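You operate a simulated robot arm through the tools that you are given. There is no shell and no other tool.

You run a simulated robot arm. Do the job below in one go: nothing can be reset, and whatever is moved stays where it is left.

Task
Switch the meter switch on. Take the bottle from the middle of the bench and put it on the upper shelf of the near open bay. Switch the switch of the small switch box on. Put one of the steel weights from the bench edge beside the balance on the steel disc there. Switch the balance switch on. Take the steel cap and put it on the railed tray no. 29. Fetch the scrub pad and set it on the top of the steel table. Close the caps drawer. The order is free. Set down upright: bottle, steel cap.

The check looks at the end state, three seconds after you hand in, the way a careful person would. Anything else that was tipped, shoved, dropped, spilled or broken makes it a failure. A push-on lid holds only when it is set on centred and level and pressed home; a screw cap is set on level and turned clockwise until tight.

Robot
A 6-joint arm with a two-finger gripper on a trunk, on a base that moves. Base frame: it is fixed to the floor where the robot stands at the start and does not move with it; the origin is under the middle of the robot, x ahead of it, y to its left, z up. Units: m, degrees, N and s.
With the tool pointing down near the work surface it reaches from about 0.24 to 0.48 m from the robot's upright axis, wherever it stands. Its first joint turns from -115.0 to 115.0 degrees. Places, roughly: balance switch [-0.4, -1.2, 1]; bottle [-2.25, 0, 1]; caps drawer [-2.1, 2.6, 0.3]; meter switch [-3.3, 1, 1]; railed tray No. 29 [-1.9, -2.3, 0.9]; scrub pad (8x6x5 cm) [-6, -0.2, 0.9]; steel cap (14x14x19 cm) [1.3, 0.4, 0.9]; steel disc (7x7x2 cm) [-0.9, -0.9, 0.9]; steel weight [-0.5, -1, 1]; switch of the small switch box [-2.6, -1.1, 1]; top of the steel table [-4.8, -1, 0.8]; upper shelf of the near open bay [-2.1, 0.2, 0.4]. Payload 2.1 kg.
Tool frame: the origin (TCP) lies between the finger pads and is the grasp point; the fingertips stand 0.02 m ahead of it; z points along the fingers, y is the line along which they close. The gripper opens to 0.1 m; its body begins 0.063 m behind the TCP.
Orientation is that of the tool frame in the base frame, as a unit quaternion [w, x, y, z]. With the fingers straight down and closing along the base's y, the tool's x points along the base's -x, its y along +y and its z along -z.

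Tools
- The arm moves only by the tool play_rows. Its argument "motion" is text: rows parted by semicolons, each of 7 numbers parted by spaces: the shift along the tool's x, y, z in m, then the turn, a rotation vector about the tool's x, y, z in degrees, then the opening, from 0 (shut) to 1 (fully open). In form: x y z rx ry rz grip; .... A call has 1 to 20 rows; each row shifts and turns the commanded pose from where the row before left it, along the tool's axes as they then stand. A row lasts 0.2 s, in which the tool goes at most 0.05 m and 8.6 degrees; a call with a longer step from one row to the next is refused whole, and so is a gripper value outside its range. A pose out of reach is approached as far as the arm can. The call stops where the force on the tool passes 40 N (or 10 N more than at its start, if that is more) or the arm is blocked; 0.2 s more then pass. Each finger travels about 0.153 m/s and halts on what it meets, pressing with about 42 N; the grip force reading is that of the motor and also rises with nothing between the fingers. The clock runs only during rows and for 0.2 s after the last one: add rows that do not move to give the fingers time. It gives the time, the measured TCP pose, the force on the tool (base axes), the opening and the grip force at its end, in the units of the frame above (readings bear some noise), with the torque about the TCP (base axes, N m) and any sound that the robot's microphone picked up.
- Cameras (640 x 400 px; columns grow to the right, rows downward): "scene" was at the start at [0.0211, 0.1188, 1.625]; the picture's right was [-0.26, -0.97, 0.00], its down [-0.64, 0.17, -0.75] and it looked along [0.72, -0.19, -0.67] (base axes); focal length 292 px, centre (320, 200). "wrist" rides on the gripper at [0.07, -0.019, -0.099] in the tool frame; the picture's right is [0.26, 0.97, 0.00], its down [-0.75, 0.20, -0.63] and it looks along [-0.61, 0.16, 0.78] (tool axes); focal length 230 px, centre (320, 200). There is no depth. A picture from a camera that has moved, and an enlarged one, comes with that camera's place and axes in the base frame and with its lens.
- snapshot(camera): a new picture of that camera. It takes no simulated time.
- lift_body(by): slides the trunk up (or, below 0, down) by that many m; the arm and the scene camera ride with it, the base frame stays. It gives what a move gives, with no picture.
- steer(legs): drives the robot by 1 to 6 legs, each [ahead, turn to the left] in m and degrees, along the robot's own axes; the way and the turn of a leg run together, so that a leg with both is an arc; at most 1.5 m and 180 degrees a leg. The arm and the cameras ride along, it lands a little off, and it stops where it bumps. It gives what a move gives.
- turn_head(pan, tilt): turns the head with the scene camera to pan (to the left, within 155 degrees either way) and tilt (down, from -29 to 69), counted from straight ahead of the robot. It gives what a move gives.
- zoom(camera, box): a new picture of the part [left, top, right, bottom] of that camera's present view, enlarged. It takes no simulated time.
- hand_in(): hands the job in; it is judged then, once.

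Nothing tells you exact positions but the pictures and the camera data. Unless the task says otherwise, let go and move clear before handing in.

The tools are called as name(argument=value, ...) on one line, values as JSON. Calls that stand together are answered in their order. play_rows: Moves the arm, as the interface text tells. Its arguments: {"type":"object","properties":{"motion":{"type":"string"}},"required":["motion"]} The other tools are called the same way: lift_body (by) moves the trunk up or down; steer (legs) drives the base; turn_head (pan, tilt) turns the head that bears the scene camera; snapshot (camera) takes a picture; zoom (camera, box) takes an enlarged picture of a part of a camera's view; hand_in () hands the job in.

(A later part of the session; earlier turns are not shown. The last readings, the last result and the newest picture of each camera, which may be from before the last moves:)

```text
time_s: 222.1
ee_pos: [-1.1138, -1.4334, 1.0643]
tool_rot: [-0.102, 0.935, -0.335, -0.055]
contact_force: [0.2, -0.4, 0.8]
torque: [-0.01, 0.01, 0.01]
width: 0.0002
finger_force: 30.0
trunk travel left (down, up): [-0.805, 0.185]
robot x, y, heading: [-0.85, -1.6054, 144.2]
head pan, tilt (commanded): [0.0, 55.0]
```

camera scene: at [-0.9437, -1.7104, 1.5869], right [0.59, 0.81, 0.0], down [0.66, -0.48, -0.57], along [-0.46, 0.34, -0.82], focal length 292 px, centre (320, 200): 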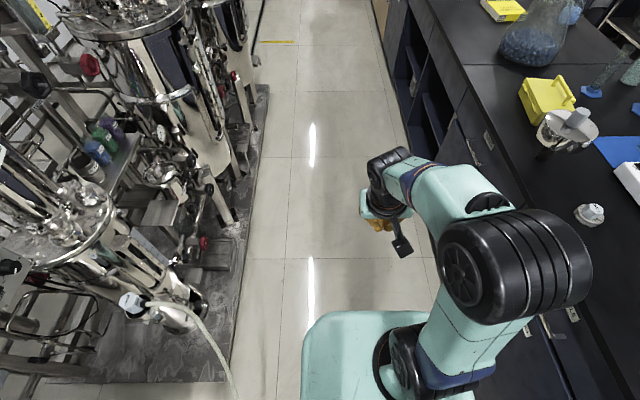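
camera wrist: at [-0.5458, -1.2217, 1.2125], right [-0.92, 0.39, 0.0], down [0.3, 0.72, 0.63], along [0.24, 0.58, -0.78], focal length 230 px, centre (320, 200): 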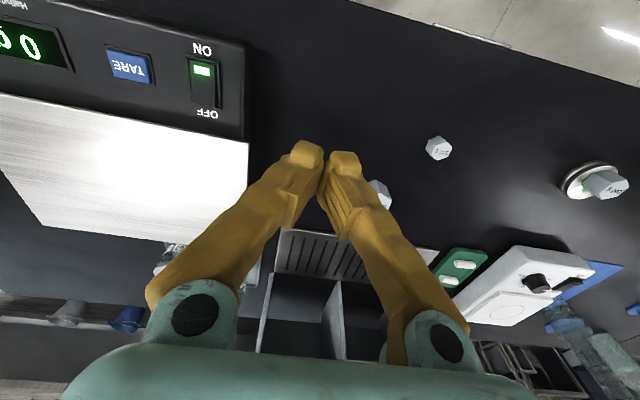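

play_rows(motion="-0.03 0 0.01 0 0 0 0; -0.03 0 0.01 0 0 0 0; 0 0 0.03 0 0 0 0; 0 0 0 -3 0 0 0; 0 0 0 -3 0 0 0; 0 0 0 0 3 0 0; 0 0 0 0 3 0 0; 0 0 0 0 0 0 0")

```text
time_s: 223.9
ee_pos: [-1.1444, -1.4037, 0.9909]
tool_rot: [-0.086, 0.937, -0.338, -0.02]
contact_force: [0.7, 0.0, 0.4]
torque: [0.01, -0.04, 0.01]
width: 0.0001
finger_force: 30.4
out of reach, approached as far as the arm can: row 2, 4, 5, 6, 7
trunk travel left (down, up): [-0.805, 0.185]
robot x, y, heading: [-0.8528, -1.6028, 144.4]
head pan, tilt (commanded): [0.0, 55.0]
```

The arm seems to have its wrist-roll flipped after the straight-arm pose. I'll swing the tool sideways (to the right), round to the front, and then down again to unwind it.

play_rows(motion="0 0 0 8 0 0 0; 0 0 0 8 0 0 0; 0 0 0 8 0 0 0; 0 0 0 8 0 0 0; 0 0 0 0 0 0 0")

snapshot(camera="scene")

```text
time_s: 225.1
ee_pos: [-1.1443, -1.404, 0.9913]
tool_rot: [-0.329, 0.882, -0.329, 0.077]
contact_force: [-0.7, 0.2, 0.1]
torque: [0.02, 0.01, 0.0]
width: 0.0
finger_force: 28.9
trunk travel left (down, up): [-0.805, 0.185]
robot x, y, heading: [-0.8522, -1.6049, 144.2]
head pan, tilt (commanded): [0.0, 55.0]
```

```text
taken
camera scene: at [-0.9436, -1.7101, 1.5869], right [0.59, 0.81, 0.0], down [0.66, -0.48, -0.57], along [-0.46, 0.34, -0.82], focal length 292 px, centre (320, 200)
```

scene: 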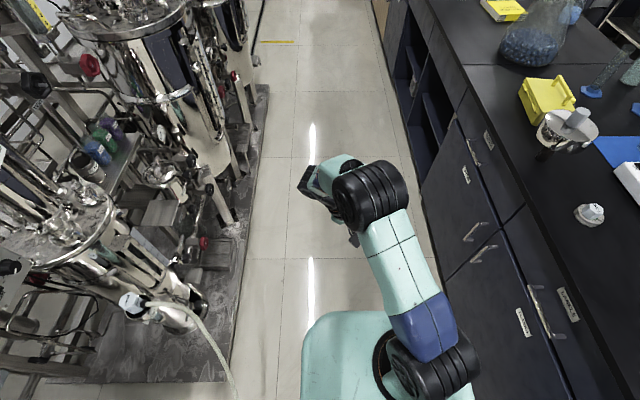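

play_rows(motion="0 -0.01 -0.01 8 0 0 0; 0 -0.01 -0.01 8 0 0 0; 0 -0.01 -0.01 8 0 0 0; 0 -0.01 -0.01 8 0 0 0; 0 -0.01 -0.01 6 0 0 0; 0 0 0 0 0 0 0")

```text
time_s: 226.5
ee_pos: [-1.151, -1.4154, 1.0588]
tool_rot: [-0.597, 0.728, -0.286, 0.181]
contact_force: [-0.4, 0.9, 0.4]
torque: [0.0, 0.03, 0.0]
width: 0.0001
finger_force: 29.6
trunk travel left (down, up): [-0.805, 0.185]
robot x, y, heading: [-0.8503, -1.6068, 144.0]
head pan, tilt (commanded): [0.0, 55.0]
```

play_rows(motion="-0.029 0.002 0 -0.66 -8.27 -1.9 0; -0.029 0.002 0 -0.66 -8.27 -1.9 0; -0.029 0.002 0 -0.66 -8.27 -1.9 0; -0.029 0.002 0 -0.66 -8.27 -1.9 0; -0.029 0.002 0 -0.66 -8.27 -1.9 0; 0 0 0 0 0 0 0")

snapshot(camera="scene")

```text
time_s: 227.9
ee_pos: [-1.2809, -1.3656, 1.0578]
tool_rot: [-0.622, 0.782, -0.001, -0.049]
contact_force: [0.5, 0.1, 0.3]
torque: [0.0, 0.0, -0.02]
width: 0.0
finger_force: 28.9
trunk travel left (down, up): [-0.805, 0.185]
robot x, y, heading: [-0.8521, -1.6055, 143.9]
head pan, tilt (commanded): [0.0, 55.0]
```

```text
taken
camera scene: at [-0.9441, -1.7105, 1.5869], right [0.59, 0.81, 0.0], down [0.66, -0.48, -0.57], along [-0.46, 0.34, -0.82], focal length 292 px, centre (320, 200)
```

scene: 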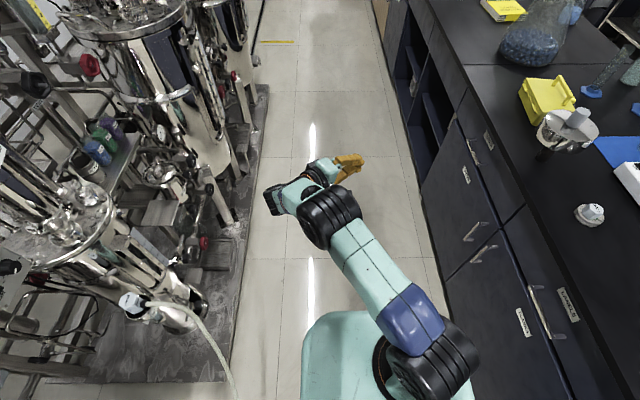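

play_rows(motion="-0.029 0.002 0 -0.66 -8.27 -1.9 0; -0.029 0.002 0 -0.66 -8.27 -1.9 0; -0.029 0.002 0 -0.66 -8.27 -1.9 0; -0.029 0.002 0 -0.66 -8.27 -1.9 0; -0.029 0.002 0 -0.66 -8.27 -1.9 0; 0 0 0 -0.5 -6 -1.4 0; 0 0 0 0 0 0 0")

snapshot(camera="scene")

```text
time_s: 229.5
ee_pos: [-1.4144, -1.4189, 1.0612]
tool_rot: [-0.546, 0.712, 0.322, -0.3]
contact_force: [-0.7, -0.5, -0.4]
torque: [0.0, -0.02, -0.02]
width: 0.0001
finger_force: 29.4
trunk travel left (down, up): [-0.805, 0.185]
robot x, y, heading: [-0.8536, -1.6013, 144.2]
head pan, tilt (commanded): [0.0, 55.0]
```

```text
taken
camera scene: at [-0.9444, -1.7107, 1.5868], right [0.59, 0.81, 0.0], down [0.66, -0.48, -0.57], along [-0.46, 0.34, -0.82], focal length 292 px, centre (320, 200)
```

scene: 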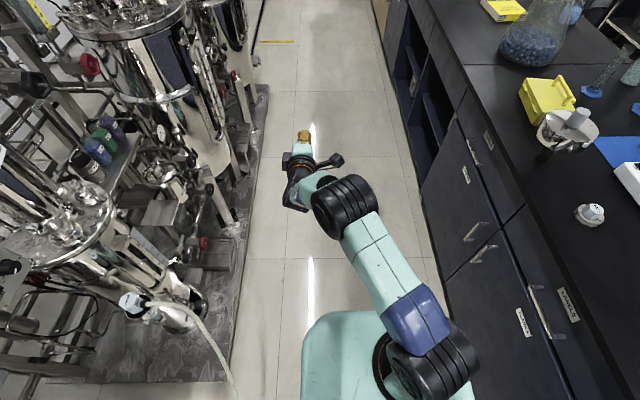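

play_rows(motion="0 0 0 0 0 8.2 0; 0 0 0 0 0 8.2 0; 0 0 0 0 0 8.2 0; 0 0 0 0 0 8.2 0; 0 0 0 0 0 8.2 0; 0 0 0 0 0 8.2 0; 0 0 0 0 0 8.2 0; 0 0 0 0 0 8.2 0; 0 0 0 0 0 8.2 0; 0 0 0 0 0 8.2 0; 0 0 0 0 0 8 0; 0 0 0 0 0 0 0")

```text
time_s: 232.1
ee_pos: [-1.4147, -1.4155, 1.0617]
tool_rot: [-0.173, 0.731, -0.278, -0.599]
contact_force: [-0.2, 0.3, 0.4]
torque: [0.0, 0.02, 0.03]
width: 0.0
finger_force: 29.8
trunk travel left (down, up): [-0.805, 0.185]
robot x, y, heading: [-0.8509, -1.6037, 144.2]
head pan, tilt (commanded): [0.0, 55.0]
```

play_rows(motion="0 -0.04 0 0 0 0 0; 0 -0.04 0 0 0 0 0; 0 -0.04 0 0 0 0 0; 0 -0.04 0 0 0 0 0; 0 -0.04 0 0 0 0 0; 0 0 0 0 0 0 0")

snapshot(camera="scene")

```text
time_s: 233.5
ee_pos: [-1.2909, -1.2596, 1.0446]
tool_rot: [-0.175, 0.731, -0.277, -0.598]
contact_force: [0.0, 0.6, -0.4]
torque: [0.0, 0.02, -0.01]
width: 0.0
finger_force: 29.8
trunk travel left (down, up): [-0.805, 0.185]
robot x, y, heading: [-0.8499, -1.6041, 144.0]
head pan, tilt (commanded): [0.0, 55.0]
```

```text
taken
camera scene: at [-0.9446, -1.7111, 1.5868], right [0.59, 0.81, 0.0], down [0.66, -0.48, -0.57], along [-0.46, 0.34, -0.82], focal length 292 px, centre (320, 200)
```

scene: 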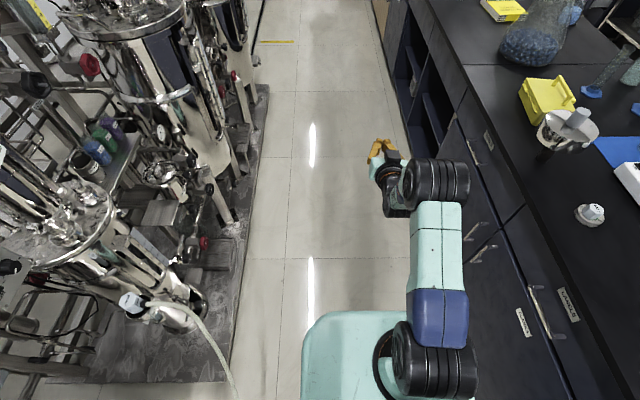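

play_rows(motion="0.028 0 0 0 8.5 0 0; 0.028 0 0 0 8.5 0 0; 0.028 0 0 0 8.5 0 0; 0 0 0 0 0 0 0")

snapshot(camera="scene")

```text
time_s: 234.5
ee_pos: [-1.2708, -1.2823, 0.9692]
tool_rot: [-0.108, 0.846, -0.308, -0.422]
contact_force: [-0.4, 0.6, -0.7]
torque: [-0.02, 0.04, 0.01]
width: 0.0002
finger_force: 29.9
trunk travel left (down, up): [-0.805, 0.185]
robot x, y, heading: [-0.8482, -1.6022, 144.1]
head pan, tilt (commanded): [0.0, 55.0]
```

```text
taken
camera scene: at [-0.9441, -1.7102, 1.5869], right [0.59, 0.81, 0.0], down [0.66, -0.48, -0.57], along [-0.46, 0.34, -0.82], focal length 292 px, centre (320, 200)
```

scene: 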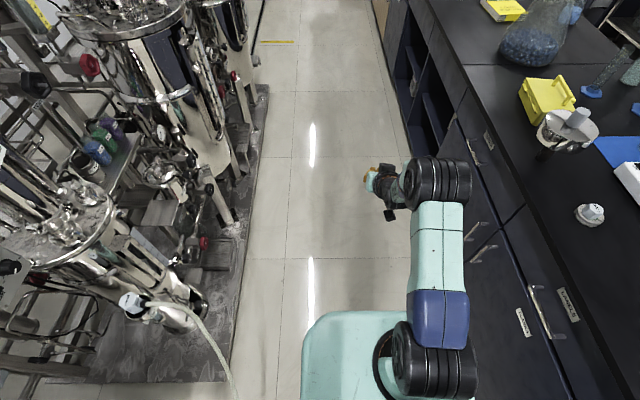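

play_rows(motion="0.028 0 0 0 8.5 0 0; 0.028 0 0 0 8.5 0 0; 0.028 0 0 0 8.5 0 0; 0.028 0 0 0 8.5 0 0; 0.028 0 0 0 8.5 0 0; 0.028 0 0 0 8.5 0 0; 0 0 0 0 0 0 0")

snapshot(camera="scene")

```text
time_s: 236.1
ee_pos: [-1.1878, -1.3659, 0.892]
tool_rot: [0.035, 0.944, -0.319, -0.076]
contact_force: [0.2, 0.3, 0.1]
torque: [-0.01, 0.03, -0.01]
width: 0.0
finger_force: 29.6
out of reach, approached as far as the arm can: row 3, 4
trunk travel left (down, up): [-0.805, 0.185]
robot x, y, heading: [-0.849, -1.6058, 143.9]
head pan, tilt (commanded): [0.0, 55.0]
```

```text
taken
camera scene: at [-0.9442, -1.7103, 1.5869], right [0.59, 0.81, 0.0], down [0.66, -0.48, -0.57], along [-0.46, 0.34, -0.82], focal length 292 px, centre (320, 200)
```

scene: 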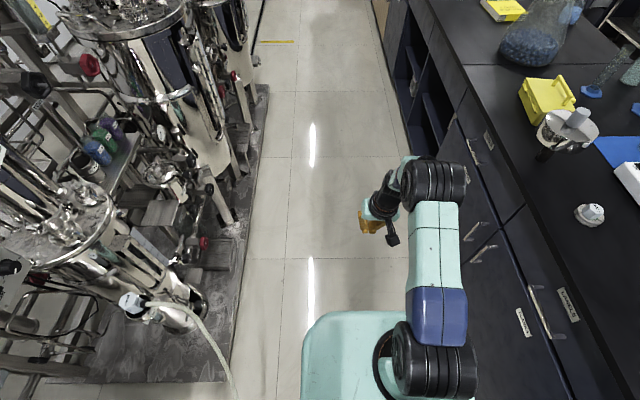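

play_rows(motion="0 0 0 3.3 3.6 -0.7 0; 0 0 0 3.3 3.6 -0.7 0; 0 0 0 0 0 0 0")

play_rows(motion="0 0 -0.03 0 0 0 0; 0 0 -0.03 0 0 0 0; 0 0 -0.03 0 0 0 0; 0 0 -0.03 0 0 0 0; 0 0 0 0 0 0 0")

snapshot(camera="scene")

```text
time_s: 236.9
ee_pos: [-1.1879, -1.367, 0.8927]
tool_rot: [0.035, 0.944, -0.319, -0.077]
contact_force: [0.4, -0.1, 0.1]
torque: [0.02, -0.04, 0.0]
width: 0.0001
finger_force: 29.8
out of reach, approached as far as the arm can: row 1, 2
trunk travel left (down, up): [-0.805, 0.185]
robot x, y, heading: [-0.8533, -1.6039, 144.0]
head pan, tilt (commanded): [0.0, 55.0]
```

```text
time_s: 238.1
ee_pos: [-1.1491, -1.3731, 0.9902]
tool_rot: [0.044, 0.943, -0.317, -0.087]
contact_force: [0.0, 0.2, 0.6]
torque: [0.01, 0.02, 0.04]
width: 0.0
finger_force: 29.1
out of reach, approached as far as the arm can: row 2, 3, 4
trunk travel left (down, up): [-0.805, 0.185]
robot x, y, heading: [-0.8515, -1.6036, 144.0]
head pan, tilt (commanded): [0.0, 55.0]
```

```text
taken
camera scene: at [-0.9446, -1.71, 1.5869], right [0.59, 0.81, 0.0], down [0.66, -0.48, -0.57], along [-0.46, 0.34, -0.82], focal length 292 px, centre (320, 200)
```

scene: 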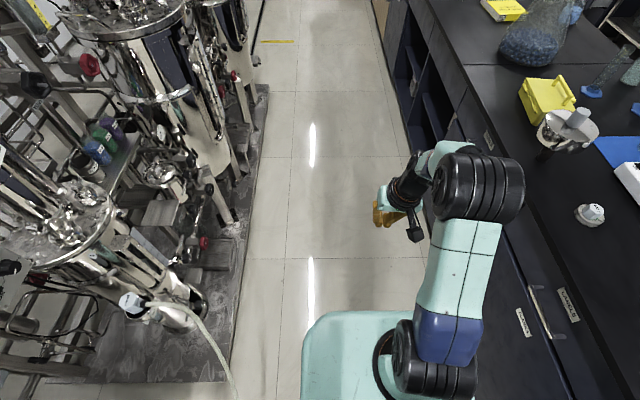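

The wrist flipped to the opposite side. I understand the mechanism now: I must bring the tool above the forearm line in the arm's plane and then pitch it down through the straight line exactly in-plane. First I swing the tool to the left.

play_rows(motion="0 0.02 0 -8 0 0 0; 0 0.02 0 -8 0 0 0; 0 0.02 0 -8 0 0 0; 0 0.02 0 -8 0 0 0; 0 0.02 0 -8 0 0 0; 0 0.02 0 -8 0 0 0; 0 0.02 0 -8 0 0 0; 0 0.02 0 -8 0 0 0; 0 0.02 0 -8 0 0 0; 0 0 0 0 0 0 0")

snapshot(camera="scene")

```text
time_s: 240.3
ee_pos: [-1.2183, -1.4846, 1.095]
tool_rot: [0.584, 0.742, -0.211, -0.251]
contact_force: [-0.1, -0.6, -0.6]
torque: [-0.02, 0.0, 0.01]
width: 0.0001
finger_force: 28.9
trunk travel left (down, up): [-0.805, 0.185]
robot x, y, heading: [-0.8522, -1.6078, 144.0]
head pan, tilt (commanded): [0.0, 55.0]
```

```text
taken
camera scene: at [-0.9439, -1.7103, 1.5869], right [0.59, 0.81, 0.0], down [0.66, -0.48, -0.57], along [-0.46, 0.34, -0.82], focal length 292 px, centre (320, 200)
```

scene: 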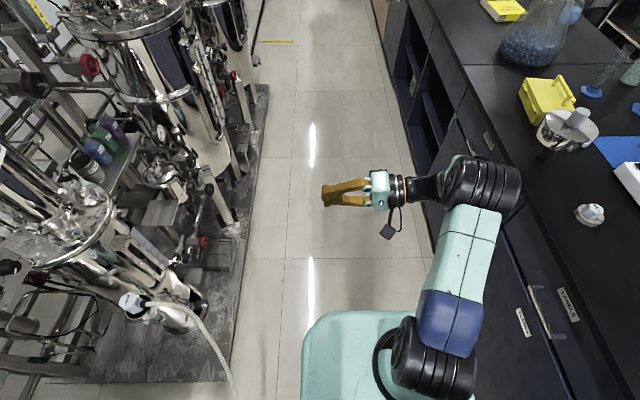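

play_rows(motion="0 0.025 0 -8 0 0 0; 0 0.025 0 -8 0 0 0; 0 0.025 0 -8 0 0 0; 0 0.025 0 -8 0 0 0; 0 0.025 0 -8 0 0 0; 0 0 0 0 0 0 0")

```text
time_s: 241.7
ee_pos: [-1.2549, -1.5285, 1.2247]
tool_rot: [0.793, 0.51, -0.124, -0.308]
contact_force: [0.1, -0.2, 0.3]
torque: [0.01, 0.01, -0.02]
width: 0.0
finger_force: 29.4
out of reach, approached as far as the arm can: row 4, 5
trunk travel left (down, up): [-0.805, 0.185]
robot x, y, heading: [-0.8525, -1.6056, 144.0]
head pan, tilt (commanded): [0.0, 55.0]
```

play_rows(motion="-0.0234 -0.0031 0 1.0 -7.52 -3.82 0; -0.0234 -0.0031 0 1.0 -7.52 -3.82 0; -0.0234 -0.0031 0 1.0 -7.52 -3.82 0; -0.0234 -0.0031 0 1.0 -7.52 -3.82 0; -0.0234 -0.0031 0 1.0 -7.52 -3.82 0; 0 0 0 0 0 0 0")

snapshot(camera="scene")

```text
time_s: 243.1
ee_pos: [-1.3292, -1.4365, 1.2225]
tool_rot: [0.639, 0.419, -0.296, -0.573]
contact_force: [-1.1, -0.7, -0.9]
torque: [0.01, 0.02, 0.03]
width: 0.0
finger_force: 29.6
trunk travel left (down, up): [-0.805, 0.185]
robot x, y, heading: [-0.8542, -1.6026, 144.3]
head pan, tilt (commanded): [0.0, 55.0]
```

```text
taken
camera scene: at [-0.9441, -1.7104, 1.5869], right [0.59, 0.81, 0.0], down [0.66, -0.48, -0.57], along [-0.46, 0.34, -0.82], focal length 292 px, centre (320, 200)
```

scene: 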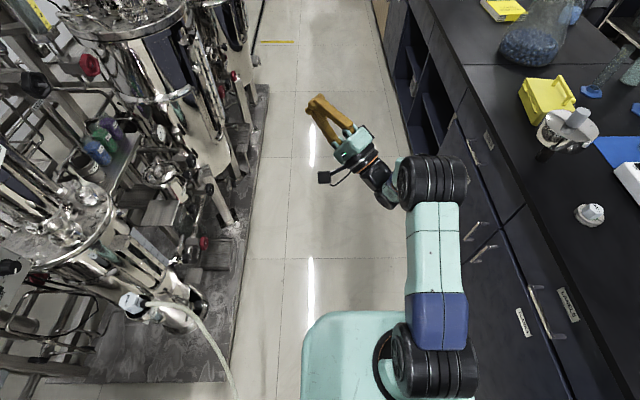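

play_rows(motion="-0.0234 -0.0031 0 1.0 -7.52 -3.82 0; -0.0234 -0.0031 0 1.0 -7.52 -3.82 0; -0.0234 -0.0031 0 1.0 -7.52 -3.82 0; -0.0234 -0.0031 0 1.0 -7.52 -3.82 0; -0.0234 -0.0031 0 1.0 -7.52 -3.82 0; 0 0 0 0 0 0 0")

```text
time_s: 244.5
ee_pos: [-1.3213, -1.3219, 1.2207]
tool_rot: [-0.391, -0.281, 0.437, 0.76]
contact_force: [-0.4, -0.3, -0.6]
torque: [-0.05, 0.03, -0.01]
width: 0.0002
finger_force: 29.7
trunk travel left (down, up): [-0.805, 0.185]
robot x, y, heading: [-0.8545, -1.6049, 144.2]
head pan, tilt (commanded): [0.0, 55.0]
```

play_rows(motion="0 0 0 0 0 -8.2 0; 0 0 0 0 0 -8.2 0; 0 0 0 0 0 -8.2 0; 0 0 0 0 0 -8.2 0; 0 0 0 0 0 -8.2 0; 0 0 0 0 0 -8.2 0; 0 0 0 0 0 -8.2 0; 0 0 0 0 0 -8.2 0; 0 0 0 0 0 -8.2 0; 0 0 0 0 0 -8.2 0; 0 0 0 0 0 -4 0; 0 0 0 0 0 0 0")

```text
time_s: 247.1
ee_pos: [-1.3222, -1.3207, 1.219]
tool_rot: [0.232, -0.505, 0.126, 0.822]
contact_force: [0.8, 0.9, 0.1]
torque: [0.02, 0.01, 0.0]
width: 0.0
finger_force: 29.9
trunk travel left (down, up): [-0.805, 0.185]
robot x, y, heading: [-0.8536, -1.605, 144.2]
head pan, tilt (commanded): [0.0, 55.0]
```

play_rows(motion="0 -0.042 0 5.33 0.16 -2.75 0; 0 0 0 0 0 0 0")

```text
time_s: 247.7
ee_pos: [-1.2999, -1.2822, 1.22]
tool_rot: [0.275, -0.496, 0.153, 0.809]
contact_force: [-0.2, -0.5, -0.6]
torque: [-0.02, 0.02, -0.01]
width: 0.0
finger_force: 29.7
trunk travel left (down, up): [-0.805, 0.185]
robot x, y, heading: [-0.8511, -1.6056, 144.0]
head pan, tilt (commanded): [0.0, 55.0]
```

play_rows(motion="0.028 0 0 0 8.5 0 0; 0.028 0 0 0 8.5 0 0; 0.028 0 0 0 8.5 0 0; 0.028 0 0 0 8.5 0 0; 0.028 0 0 0 8.5 0 0; 0.028 0 0 0 8.5 0 0; 0 0 0 0 0 0 0")

snapshot(camera="scene")

```text
time_s: 249.3
ee_pos: [-1.311, -1.2739, 1.061]
tool_rot: [-0.181, 0.798, -0.255, -0.516]
contact_force: [-0.2, 0.2, -0.5]
torque: [0.0, 0.02, 0.01]
width: 0.0001
finger_force: 29.6
trunk travel left (down, up): [-0.805, 0.185]
robot x, y, heading: [-0.8514, -1.6039, 144.0]
head pan, tilt (commanded): [0.0, 55.0]
```

```text
taken
camera scene: at [-0.944, -1.7103, 1.5869], right [0.59, 0.81, 0.0], down [0.66, -0.48, -0.57], along [-0.46, 0.34, -0.82], focal length 292 px, centre (320, 200)
```

scene: 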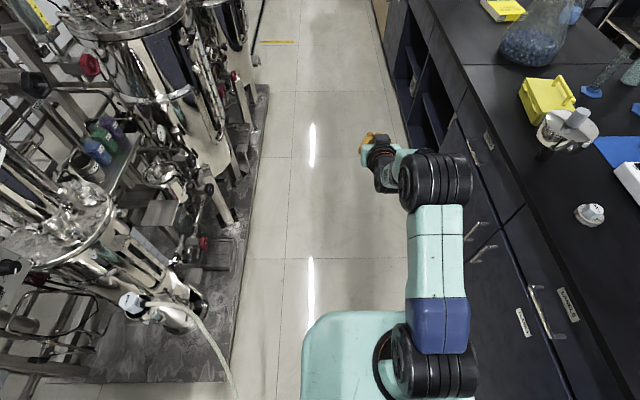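

play_rows(motion="0 0 0 -7.3 -0.2 -3.2 0; 0 0 0 -7.3 -0.2 -3.2 0; 0 0 0 0 0 0 0")

play_rows(motion="0 0 0 7.3 0.2 3.2 0; 0 0 0 7.3 0.2 3.2 0; 0 0 0 7.3 0.2 3.2 0; 0 0 0 7.3 0.2 3.2 0; 0 0 0 0 0 0 0")

```text
time_s: 250.1
ee_pos: [-1.3115, -1.2722, 1.06]
tool_rot: [-0.108, 0.825, -0.143, -0.536]
contact_force: [0.4, -0.7, 0.1]
torque: [-0.02, 0.0, -0.01]
width: 0.0
finger_force: 29.5
trunk travel left (down, up): [-0.805, 0.185]
robot x, y, heading: [-0.8511, -1.6008, 144.0]
head pan, tilt (commanded): [0.0, 55.0]
```

```text
time_s: 251.3
ee_pos: [-1.3108, -1.2714, 1.059]
tool_rot: [-0.252, 0.754, -0.365, -0.485]
contact_force: [-0.1, 0.2, 0.5]
torque: [0.0, -0.04, -0.04]
width: 0.0001
finger_force: 29.5
trunk travel left (down, up): [-0.805, 0.185]
robot x, y, heading: [-0.85, -1.604, 143.9]
head pan, tilt (commanded): [0.0, 55.0]
```

play_rows(motion="0 0 0 -7.3 -0.2 -3.2 0; 0 0 0 -8.3 -0.2 -3.6 0; 0 0 0 0 0 0 0")

play_rows(motion="0.028 0 0 0 8.5 0 0; 0.028 0 0 0 8.5 0 0; 0 0 0 0 0 0 0")

play_rows(motion="0.028 0 0 0 8.5 0 0; 0.028 0 0 0 8.5 0 0; 0 0 0 0 0 0 0")

```text
refused: row 2 steps farther than a row can; nothing moved
```

```text
time_s: 252.1
ee_pos: [-1.2948, -1.2931, 1.0093]
tool_rot: [-0.195, 0.817, -0.398, -0.369]
contact_force: [0.9, 0.6, 0.1]
torque: [0.01, 0.01, -0.01]
width: 0.0
finger_force: 29.5
trunk travel left (down, up): [-0.805, 0.185]
robot x, y, heading: [-0.8481, -1.6063, 144.1]
head pan, tilt (commanded): [0.0, 55.0]
```

```text
time_s: 252.9
ee_pos: [-1.2715, -1.3235, 0.9689]
tool_rot: [-0.133, 0.863, -0.421, -0.244]
contact_force: [-0.4, 0.6, -0.2]
torque: [0.0, -0.01, 0.01]
width: 0.0001
finger_force: 29.1
trunk travel left (down, up): [-0.805, 0.185]
robot x, y, heading: [-0.8543, -1.6061, 144.1]
head pan, tilt (commanded): [0.0, 55.0]
```

play_rows(motion="0.022 0 0 -1.2 6.4 -3.15 0; 0.022 0 0 -1.2 6.4 -3.15 0; 0.022 0 0 -1.2 6.4 -3.15 0; 0 0 0 0 0 0 0")

```text
time_s: 253.9
ee_pos: [-1.2222, -1.3784, 0.9308]
tool_rot: [-0.067, 0.926, -0.358, -0.103]
contact_force: [0.3, 0.0, 0.0]
torque: [0.0, 0.02, 0.0]
width: 0.0
finger_force: 29.9
out of reach, approached as far as the arm can: row 3
trunk travel left (down, up): [-0.805, 0.185]
robot x, y, heading: [-0.8514, -1.6047, 143.9]
head pan, tilt (commanded): [0.0, 55.0]
```

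play_rows(motion="0 0 0 -5 0 0 0; 0 0 0 0 0 0 0")

play_rows(motion="0 0 0 5 0 0 0; 0 0 0 0 0 0 0")

play_rows(motion="0 0 0 0 5 0 0; 0 0 0 0 0 0 0")

snapshot(camera="scene")

```text
time_s: 254.5
ee_pos: [-1.2228, -1.3775, 0.9314]
tool_rot: [-0.068, 0.925, -0.359, -0.103]
contact_force: [0.8, 0.0, 0.0]
torque: [-0.01, -0.03, 0.0]
width: 0.0
finger_force: 29.8
out of reach, approached as far as the arm can: row 1
trunk travel left (down, up): [-0.805, 0.185]
robot x, y, heading: [-0.8537, -1.6044, 144.3]
head pan, tilt (commanded): [0.0, 55.0]
```

```text
time_s: 255.1
ee_pos: [-1.2218, -1.3773, 0.9327]
tool_rot: [-0.109, 0.921, -0.363, -0.088]
contact_force: [1.0, -0.9, -0.7]
torque: [-0.04, 0.01, -0.04]
width: 0.0
finger_force: 29.6
trunk travel left (down, up): [-0.805, 0.185]
robot x, y, heading: [-0.8561, -1.6039, 143.8]
head pan, tilt (commanded): [0.0, 55.0]
```

```text
time_s: 255.7
ee_pos: [-1.2228, -1.3786, 0.933]
tool_rot: [-0.092, 0.925, -0.367, -0.047]
contact_force: [-0.1, -0.9, -0.3]
torque: [-0.03, 0.04, 0.01]
width: 0.0
finger_force: 29.5
trunk travel left (down, up): [-0.805, 0.185]
robot x, y, heading: [-0.858, -1.6026, 144.2]
head pan, tilt (commanded): [0.0, 55.0]
```

```text
taken
camera scene: at [-0.9438, -1.7104, 1.5869], right [0.59, 0.81, 0.0], down [0.66, -0.48, -0.57], along [-0.46, 0.34, -0.82], focal length 292 px, centre (320, 200)
```

scene: 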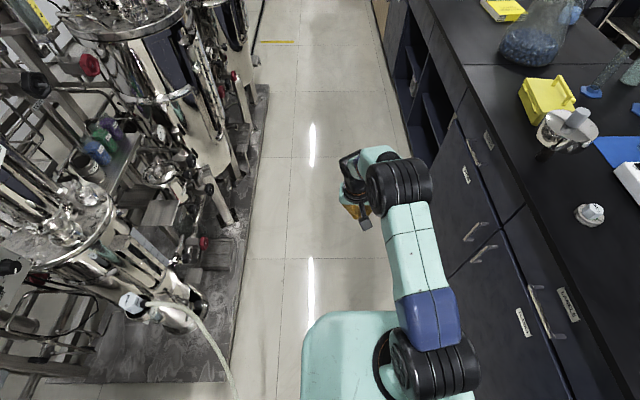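

The geometry is clear now: I need the tool to cross the forearm line exactly in the arm's vertical plane. I'll back the tool up to the right of the forearm, align it exactly, and then pitch down.

play_rows(motion="-0.026 0 0 0.05 -8.03 1.6 0; -0.026 0 0 0.05 -8.03 1.6 0; -0.026 0 0 0.05 -8.03 1.6 0; -0.026 0 0 0.05 -8.03 1.6 0; -0.026 0 0 0.05 -8.03 1.6 0; -0.026 0 0 0.05 -8.03 1.6 0; -0.026 0 0 0.05 -8.03 1.6 0; 0 0 0 0 0 0 0")

```text
time_s: 257.5
ee_pos: [-1.3249, -1.2764, 1.0291]
tool_rot: [-0.252, 0.753, -0.365, -0.485]
contact_force: [0.0, -0.4, 0.4]
torque: [-0.01, 0.0, 0.01]
width: 0.0
finger_force: 30.1
trunk travel left (down, up): [-0.805, 0.185]
robot x, y, heading: [-0.8523, -1.6047, 144.0]
head pan, tilt (commanded): [0.0, 55.0]
```

play_rows(motion="0 -0.004 0 -5.3 -0.15 -2.32 0; 0 -0.004 0 -5.3 -0.15 -2.32 0; 0 -0.0036 0 -5.3 -0.15 -2.32 0; 0 0 0 0 0 0 0; 0 0 0 0 0 0 0")

```text
time_s: 258.7
ee_pos: [-1.3171, -1.2686, 1.0299]
tool_rot: [-0.176, 0.8, -0.249, -0.517]
contact_force: [-0.6, -0.1, 0.9]
torque: [-0.03, -0.02, -0.02]
width: 0.0
finger_force: 29.1
trunk travel left (down, up): [-0.805, 0.185]
robot x, y, heading: [-0.8514, -1.6033, 144.2]
head pan, tilt (commanded): [0.0, 55.0]
```

play_rows(motion="0 -0.0015 0 0 0 1.5 0; 0 0 0 0 0 0 0")

play_rows(motion="0.029 0 0 0 8.5 0 0; 0.029 0 0 0 8.5 0 0; 0.029 0 0 0 8.5 0 0; 0.029 0 0 0 8.5 0 0; 0.029 0 0 0 8.5 0 0; 0.029 0 0 0 8.5 0 0; 0 0 0 0 0 0 0")

play_rows(motion="0 0 0 -5 0 0 0; 0 0 0 0 0 0 0")

play_rows(motion="0 0 0 5 0 0 0; 0 0 0 5 0 0 0; 0 0 0 0 0 0 0")

```text
time_s: 259.3
ee_pos: [-1.3158, -1.2671, 1.0293]
tool_rot: [-0.169, 0.797, -0.259, -0.519]
contact_force: [-0.4, 0.3, 0.6]
torque: [0.01, -0.02, 0.0]
width: 0.0
finger_force: 29.9
trunk travel left (down, up): [-0.805, 0.185]
robot x, y, heading: [-0.8514, -1.6069, 143.9]
head pan, tilt (commanded): [0.0, 55.0]
```

```text
time_s: 260.9
ee_pos: [-1.2177, -1.3357, 0.9126]
tool_rot: [-0.041, 0.943, -0.307, -0.124]
contact_force: [0.6, 0.6, 0.3]
torque: [-0.03, 0.02, 0.0]
width: 0.0
finger_force: 29.9
trunk travel left (down, up): [-0.805, 0.185]
robot x, y, heading: [-0.8484, -1.6052, 143.6]
head pan, tilt (commanded): [0.0, 55.0]
```

```text
time_s: 261.5
ee_pos: [-1.2183, -1.3371, 0.9113]
tool_rot: [0.001, 0.944, -0.301, -0.138]
contact_force: [-0.1, -0.3, 0.3]
torque: [0.01, -0.02, -0.01]
width: 0.0002
finger_force: 29.5
trunk travel left (down, up): [-0.805, 0.185]
robot x, y, heading: [-0.8528, -1.6024, 144.0]
head pan, tilt (commanded): [0.0, 55.0]
```

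```text
time_s: 262.3
ee_pos: [-1.2196, -1.3373, 0.9108]
tool_rot: [-0.083, 0.94, -0.312, -0.111]
contact_force: [0.2, -0.1, -0.1]
torque: [0.01, 0.0, 0.01]
width: 0.0
finger_force: 29.2
trunk travel left (down, up): [-0.805, 0.185]
robot x, y, heading: [-0.8517, -1.6047, 143.8]
head pan, tilt (commanded): [0.0, 55.0]
```

The wrist is free again in both directions. I'll restore the straight tool-down posture and raise it.

play_rows(motion="0 0 0 -2.55 7.55 -0.35 0; 0 0 0 -2.55 7.55 -0.35 0; 0 0 -0.03 0 0 0 0; 0 0 -0.03 0 0 0 0; 0 0 -0.03 0 0 0 0; 0.03 0 -0.03 0 0 0 0; 0.03 0 -0.02 0 0 0 0; 0 0 0 0 0 0 0")

turn_head(pan=-55, tilt=35)

snapshot(camera="scene")

```text
time_s: 264.1
ee_pos: [-1.1696, -1.3715, 1.0502]
tool_rot: [0.001, 0.951, -0.309, 0.0]
contact_force: [-0.6, -1.1, 0.0]
torque: [-0.03, -0.03, -0.03]
width: 0.0
finger_force: 29.3
trunk travel left (down, up): [-0.805, 0.185]
robot x, y, heading: [-0.8481, -1.6051, 143.8]
head pan, tilt (commanded): [0.0, 55.0]
```

```text
time_s: 265.3
ee_pos: [-1.1699, -1.3721, 1.0499]
tool_rot: [0.0, 0.951, -0.308, 0.0]
contact_force: [0.3, 0.5, 0.2]
torque: [0.01, -0.02, -0.02]
width: 0.0
finger_force: 29.7
trunk travel left (down, up): [-0.805, 0.185]
robot x, y, heading: [-0.8497, -1.6055, 144.0]
head pan, tilt (commanded): [-55.0, 35.0]
```

```text
taken
camera scene: at [-0.8843, -1.6646, 1.6151], right [1.0, -0.02, 0.0], down [-0.01, -0.57, -0.82], along [0.01, 0.82, -0.57], focal length 292 px, centre (320, 200)
```

scene: 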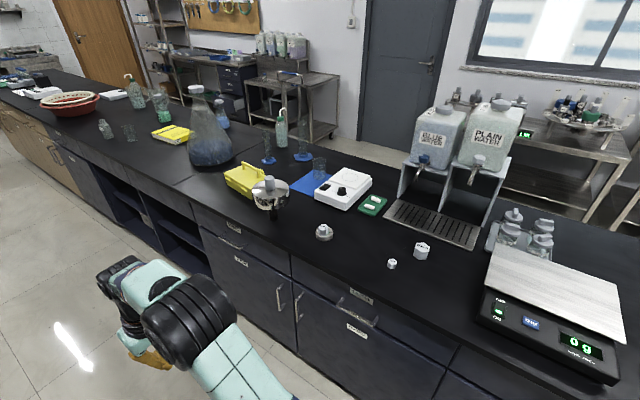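

zoom(camera="scene", box=[220, 150, 340, 240])

turn_head(pan=-25, tilt=30)

snapshot(camera="scene")

turn_head(pan=15, tilt=20)

snapshot(camera="scene")

```text
4.44 times, centred on (280, 195) of scene
camera zoom: at [-0.8843, -1.6646, 1.6151], right [1.0, -0.02, 0.0], down [-0.01, -0.57, -0.82], along [0.01, 0.82, -0.57], focal length 1300 px, centre (498, 222)
```

zoom: 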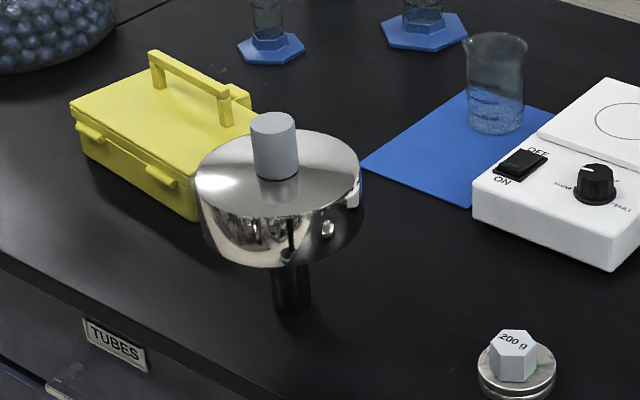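

```text
time_s: 266.3
ee_pos: [-1.1694, -1.372, 1.0515]
tool_rot: [0.0, 0.951, -0.308, 0.0]
contact_force: [0.1, 0.2, 0.2]
torque: [0.0, 0.01, 0.01]
width: 0.0
finger_force: 29.3
trunk travel left (down, up): [-0.805, 0.185]
robot x, y, heading: [-0.8489, -1.6057, 143.9]
head pan, tilt (commanded): [-25.0, 30.0]
```

```text
taken
camera scene: at [-0.9293, -1.6735, 1.6229], right [0.88, 0.48, 0.0], down [0.24, -0.44, -0.87], along [-0.42, 0.76, -0.5], focal length 292 px, centre (320, 200)
```

scene: 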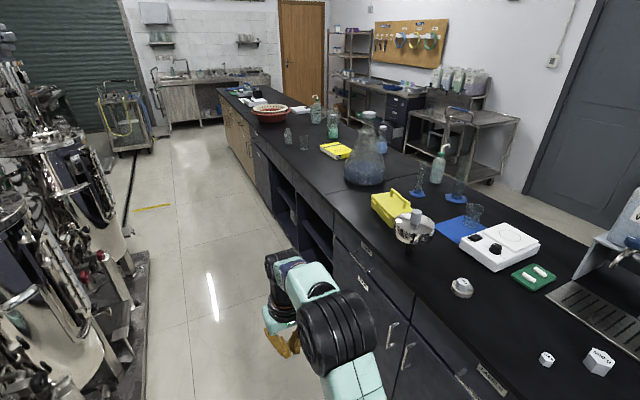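

```text
time_s: 267.3
ee_pos: [-1.1702, -1.373, 1.0494]
tool_rot: [0.0, 0.951, -0.309, 0.0]
contact_force: [0.0, 0.7, 0.2]
torque: [0.0, -0.05, 0.01]
width: 0.0002
finger_force: 29.3
trunk travel left (down, up): [-0.805, 0.185]
robot x, y, heading: [-0.8513, -1.6043, 144.0]
head pan, tilt (commanded): [15.0, 20.0]
```

```text
taken
camera scene: at [-0.9726, -1.7191, 1.639], right [0.36, 0.93, 0.0], down [0.32, -0.12, -0.94], along [-0.88, 0.34, -0.34], focal length 292 px, centre (320, 200)
```

scene: 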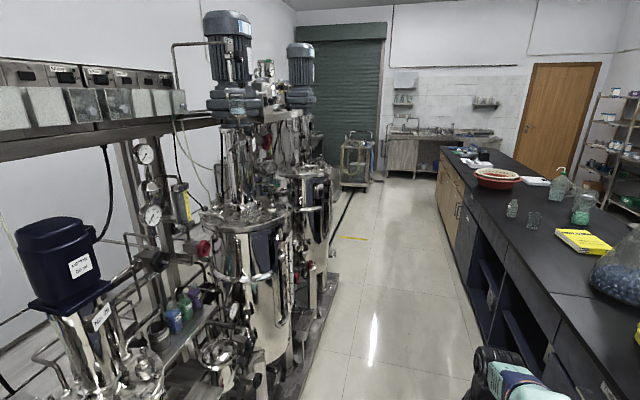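

The cap turns out to stand on a narrow stem, which makes a front-edge placement feasible. I'll drive up the aisle to see the tray from right in front of its right-hand part.

steer(legs=[[0.6, 0]])

lift_body(by=0.18)

turn_head(pan=90, tilt=35)

snapshot(camera="scene")

zoom(camera="scene", box=[160, 130, 400, 330])

```text
time_s: 270.7
ee_pos: [-1.6475, -1.0233, 1.0496]
tool_rot: [0.001, 0.951, -0.309, -0.001]
contact_force: [0.3, 0.8, -0.7]
torque: [-0.02, 0.01, 0.0]
width: 0.0
finger_force: 29.9
trunk travel left (down, up): [-0.805, 0.185]
robot x, y, heading: [-1.3344, -1.2579, 144.0]
head pan, tilt (commanded): [15.0, 20.0]
```

```text
time_s: 272.7
ee_pos: [-1.6486, -1.0231, 1.2293]
tool_rot: [0.001, 0.951, -0.309, 0.0]
contact_force: [0.7, -0.2, -0.4]
torque: [-0.01, 0.01, -0.02]
width: 0.0001
finger_force: 29.3
trunk travel left (down, up): [-0.985, 0.005]
robot x, y, heading: [-1.33, -1.2563, 143.9]
head pan, tilt (commanded): [15.0, 20.0]
```

```text
time_s: 274.2
ee_pos: [-1.6486, -1.0228, 1.2284]
tool_rot: [0.001, 0.951, -0.309, -0.001]
contact_force: [-0.3, 0.3, -0.8]
torque: [0.0, -0.01, 0.0]
width: 0.0
finger_force: 29.5
trunk travel left (down, up): [-0.985, 0.005]
robot x, y, heading: [-1.3312, -1.2589, 144.0]
head pan, tilt (commanded): [90.0, 35.0]
```

```text
taken
camera scene: at [-1.4169, -1.475, 1.7951], right [-0.81, 0.59, 0.0], down [0.34, 0.46, -0.82], along [-0.48, -0.66, -0.57], focal length 292 px, centre (320, 200)
```

scene: 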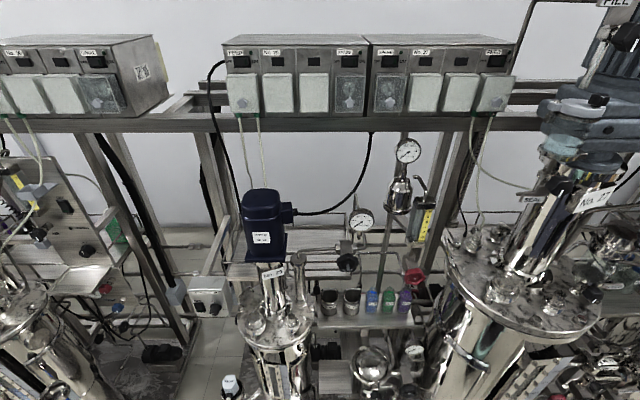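

```text
2.00 times, centred on (280, 230) of scene
camera zoom: at [-1.4169, -1.475, 1.7951], right [-0.81, 0.59, 0.0], down [0.34, 0.46, -0.82], along [-0.48, -0.66, -0.57], focal length 585 px, centre (400, 140)
```

zoom: 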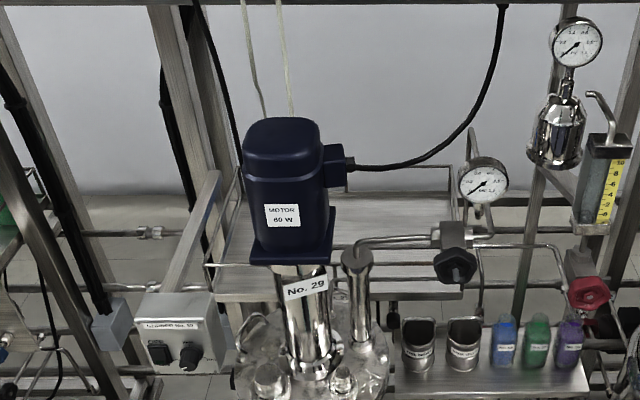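

The tray's front is partly screened by a pipe, the motor and a switch-box bar, so I need to know how near my base can get. I'll retract the arm, face the rigs and creep forward to feel the limit.

play_rows(motion="0.03 0 0 0 0 0 0; 0.03 0 0 0 0 0 0; 0.03 0 0 0 0 0 0; 0 0 0 0 0 0 0")

steer(legs=[[0, 91], [0.25, 0]])

turn_head(pan=0, tilt=60)

snapshot(camera="scene")

```text
time_s: 275.2
ee_pos: [-1.5744, -1.0767, 1.2297]
tool_rot: [0.001, 0.951, -0.309, 0.0]
contact_force: [-0.5, 0.2, -0.3]
torque: [0.01, -0.04, -0.03]
width: 0.0001
finger_force: 29.5
trunk travel left (down, up): [-0.985, 0.005]
robot x, y, heading: [-1.3308, -1.2561, 143.8]
head pan, tilt (commanded): [90.0, 35.0]
```

```text
time_s: 280.8
ee_pos: [-1.6521, -1.7013, 1.2314]
tool_rot: [0.001, 0.888, 0.46, 0.0]
contact_force: [0.2, 0.9, 0.6]
torque: [-0.05, -0.02, 0.02]
width: 0.0
finger_force: 29.2
trunk travel left (down, up): [-0.985, 0.005]
robot x, y, heading: [-1.4779, -1.4595, -125.1]
head pan, tilt (commanded): [90.0, 35.0]
```

```text
time_s: 282.5
ee_pos: [-1.653, -1.7046, 1.2293]
tool_rot: [0.001, 0.888, 0.459, 0.001]
contact_force: [0.3, -0.3, 0.0]
torque: [0.01, 0.01, -0.01]
width: 0.0
finger_force: 29.7
trunk travel left (down, up): [-0.985, 0.005]
robot x, y, heading: [-1.4751, -1.456, -125.1]
head pan, tilt (commanded): [0.0, 60.0]
```

```text
taken
camera scene: at [-1.3646, -1.5445, 1.7608], right [-0.82, 0.58, 0.0], down [0.5, 0.71, -0.5], along [-0.29, -0.41, -0.87], focal length 292 px, centre (320, 200)
```

scene: 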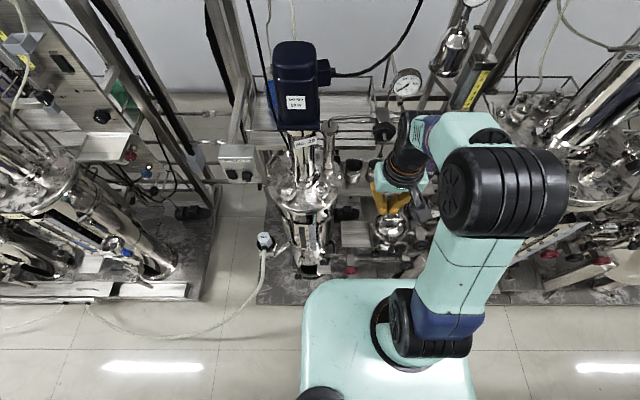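

steer(legs=[[0.1, 0]])

steer(legs=[[0.06, 0]])

```text
time_s: 283.6
ee_pos: [-1.7016, -1.7712, 1.2346]
tool_rot: [0.004, 0.889, 0.458, -0.007]
contact_force: [-0.2, 0.2, 0.0]
torque: [0.04, -0.02, 0.01]
width: 0.0
finger_force: 29.1
trunk travel left (down, up): [-0.985, 0.005]
robot x, y, heading: [-1.529, -1.5374, -125.8]
head pan, tilt (commanded): [0.0, 60.0]
```

```text
time_s: 284.3
ee_pos: [-1.7076, -1.78, 1.2317]
tool_rot: [0.001, 0.889, 0.458, -0.004]
contact_force: [-1.0, 0.7, -0.5]
torque: [-0.05, 0.0, 0.02]
width: 0.0
finger_force: 29.7
trunk travel left (down, up): [-0.985, 0.005]
robot x, y, heading: [-1.5267, -1.5421, -125.7]
head pan, tilt (commanded): [0.0, 60.0]
stopped in leg 1: the robot was blocked; the commanded pose is now the measured one
```

I'm blocked at v≈-1.56, so the tray can't be served from the front. The pictures show about 0.9 m between the rigs and the back wall, so the tray can probably be reached from behind. I'll do the other aisle tasks first and check the passage. Backing off now.

steer(legs=[[-0.3, 0], [0, -90]])

turn_head(pan=30, tilt=25)

snapshot(camera="scene")

turn_head(pan=60, tilt=25)

snapshot(camera="scene")

```text
time_s: 290.2
ee_pos: [-1.6023, -1.1225, 1.2308]
tool_rot: [0.0, 0.953, -0.304, 0.0]
contact_force: [0.4, 0.0, -0.5]
torque: [0.02, -0.01, 0.0]
width: 0.0
finger_force: 29.7
trunk travel left (down, up): [-0.985, 0.005]
robot x, y, heading: [-1.3595, -1.3034, 144.2]
head pan, tilt (commanded): [0.0, 60.0]
```

```text
time_s: 291.2
ee_pos: [-1.6026, -1.1219, 1.2312]
tool_rot: [0.0, 0.952, -0.305, -0.001]
contact_force: [0.0, -0.2, -0.3]
torque: [0.04, 0.0, -0.03]
width: 0.0
finger_force: 30.3
trunk travel left (down, up): [-0.985, 0.005]
robot x, y, heading: [-1.3592, -1.2979, 144.5]
head pan, tilt (commanded): [30.0, 25.0]
```

```text
taken
camera scene: at [-1.4832, -1.4386, 1.8108], right [0.1, 1.0, 0.0], down [0.42, -0.04, -0.91], along [-0.9, 0.09, -0.42], focal length 292 px, centre (320, 200)
```

scene: 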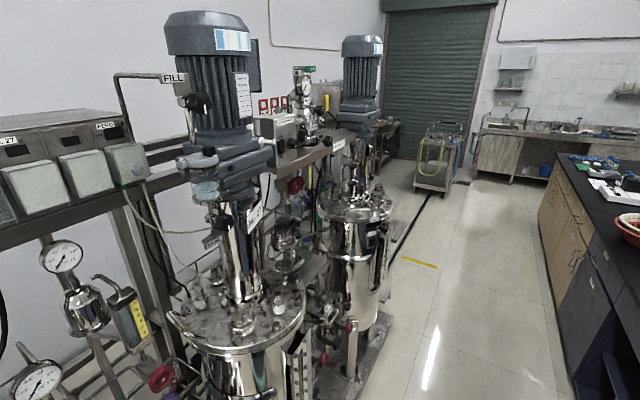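

```text
time_s: 292.1
ee_pos: [-1.6015, -1.1229, 1.2307]
tool_rot: [-0.001, 0.952, -0.305, -0.001]
contact_force: [-0.6, 0.4, -1.0]
torque: [0.03, 0.01, 0.01]
width: 0.0001
finger_force: 29.7
trunk travel left (down, up): [-0.985, 0.005]
robot x, y, heading: [-1.3613, -1.2987, 144.4]
head pan, tilt (commanded): [60.0, 25.0]
```

```text
taken
camera scene: at [-1.4755, -1.4858, 1.8109], right [-0.41, 0.91, 0.0], down [0.39, 0.17, -0.91], along [-0.83, -0.37, -0.42], focal length 292 px, centre (320, 200)
```

scene: 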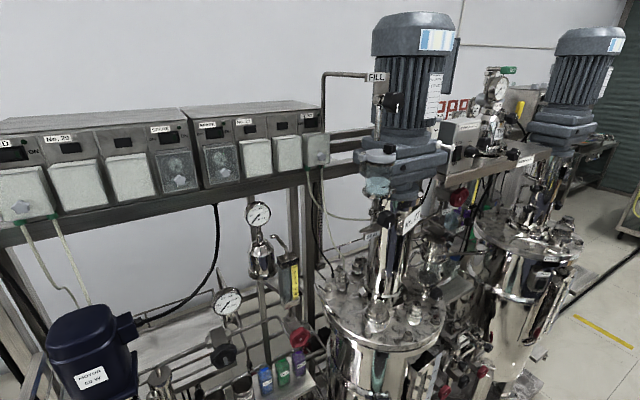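

steer(legs=[[0.8, 0]])

turn_head(pan=60, tilt=35)

snapshot(camera="scene")

turn_head(pan=-60, tilt=40)

snapshot(camera="scene")

```text
time_s: 296.5
ee_pos: [-2.2725, -0.658, 1.2317]
tool_rot: [-0.001, 0.955, -0.296, -0.001]
contact_force: [-0.7, 0.9, 0.6]
torque: [-0.03, 0.03, 0.04]
width: 0.0001
finger_force: 29.5
trunk travel left (down, up): [-0.985, 0.005]
robot x, y, heading: [-2.0285, -0.8311, 145.9]
head pan, tilt (commanded): [60.0, 25.0]
```

```text
time_s: 297.2
ee_pos: [-2.2723, -0.6575, 1.2304]
tool_rot: [0.0, 0.955, -0.296, -0.001]
contact_force: [-0.2, -0.5, -0.2]
torque: [0.0, 0.02, -0.03]
width: 0.0002
finger_force: 29.2
trunk travel left (down, up): [-0.985, 0.005]
robot x, y, heading: [-2.0283, -0.8303, 145.4]
head pan, tilt (commanded): [60.0, 35.0]
```

```text
taken
camera scene: at [-2.1363, -1.0171, 1.7951], right [-0.43, 0.9, 0.0], down [0.52, 0.25, -0.82], along [-0.74, -0.35, -0.57], focal length 292 px, centre (320, 200)
```

scene: 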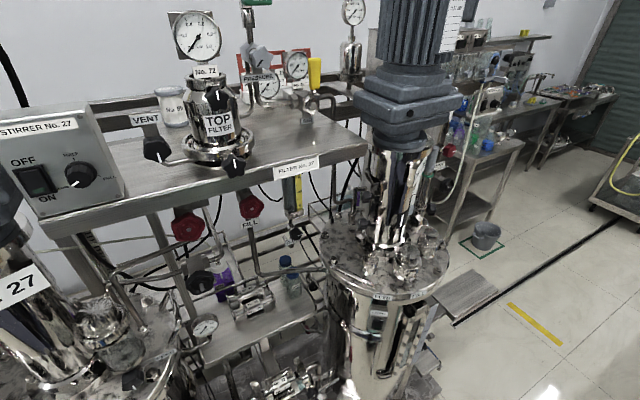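

```text
time_s: 299.2
ee_pos: [-2.2729, -0.6573, 1.2312]
tool_rot: [-0.001, 0.955, -0.296, -0.001]
contact_force: [0.3, 0.1, 0.8]
torque: [-0.02, 0.0, -0.04]
width: 0.0
finger_force: 29.5
trunk travel left (down, up): [-0.985, 0.005]
robot x, y, heading: [-2.0285, -0.8312, 145.5]
head pan, tilt (commanded): [-60.0, 40.0]
```

```text
taken
camera scene: at [-2.05, -0.8944, 1.7876], right [1.0, -0.08, 0.0], down [-0.05, -0.64, -0.77], along [0.06, 0.76, -0.64], focal length 292 px, centre (320, 200)
```

scene: 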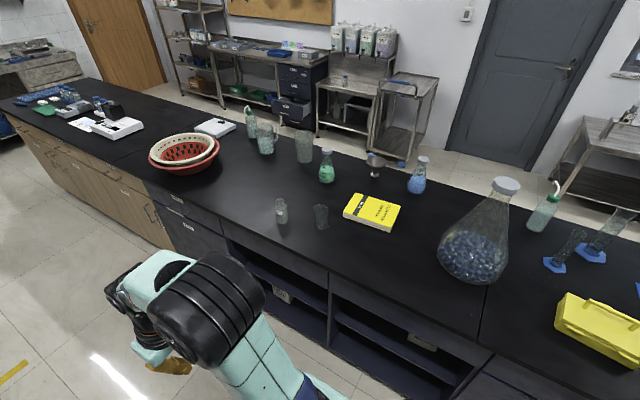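

turn_head(pan=60, tilt=40)

zoom(camera="scene", box=[180, 150, 500, 400])

turn_head(pan=90, tilt=40)

snapshot(camera="scene")

```text
time_s: 301.2
ee_pos: [-2.2728, -0.6583, 1.2317]
tool_rot: [0.001, 0.955, -0.296, 0.0]
contact_force: [0.1, -0.1, 0.6]
torque: [-0.03, 0.02, 0.02]
width: 0.0
finger_force: 29.4
trunk travel left (down, up): [-0.985, 0.005]
robot x, y, heading: [-2.0266, -0.8311, 145.4]
head pan, tilt (commanded): [60.0, 40.0]
```

```text
1.60 times, centred on (340, 275) of scene
camera zoom: at [-2.1335, -1.0156, 1.7876], right [-0.43, 0.9, 0.0], down [0.58, 0.28, -0.77], along [-0.69, -0.33, -0.64], focal length 468 px, centre (288, 80)
```

zoom: 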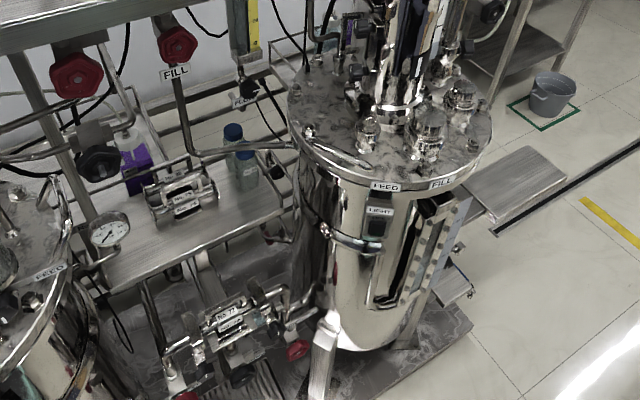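

```text
time_s: 302.1
ee_pos: [-2.2727, -0.6566, 1.2312]
tool_rot: [0.0, 0.955, -0.297, -0.001]
contact_force: [-0.4, -0.5, 0.8]
torque: [0.02, 0.0, 0.02]
width: 0.0
finger_force: 29.6
trunk travel left (down, up): [-0.985, 0.005]
robot x, y, heading: [-2.0288, -0.8329, 145.4]
head pan, tilt (commanded): [90.0, 40.0]
```

```text
taken
camera scene: at [-2.105, -1.049, 1.7876], right [-0.82, 0.57, 0.0], down [0.37, 0.53, -0.77], along [-0.44, -0.63, -0.64], focal length 292 px, centre (320, 200)
```

scene: 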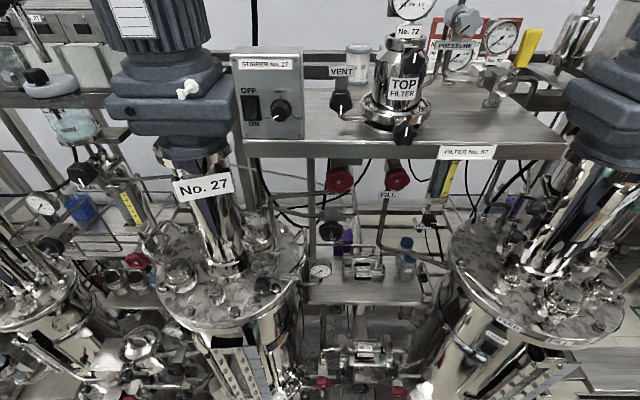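

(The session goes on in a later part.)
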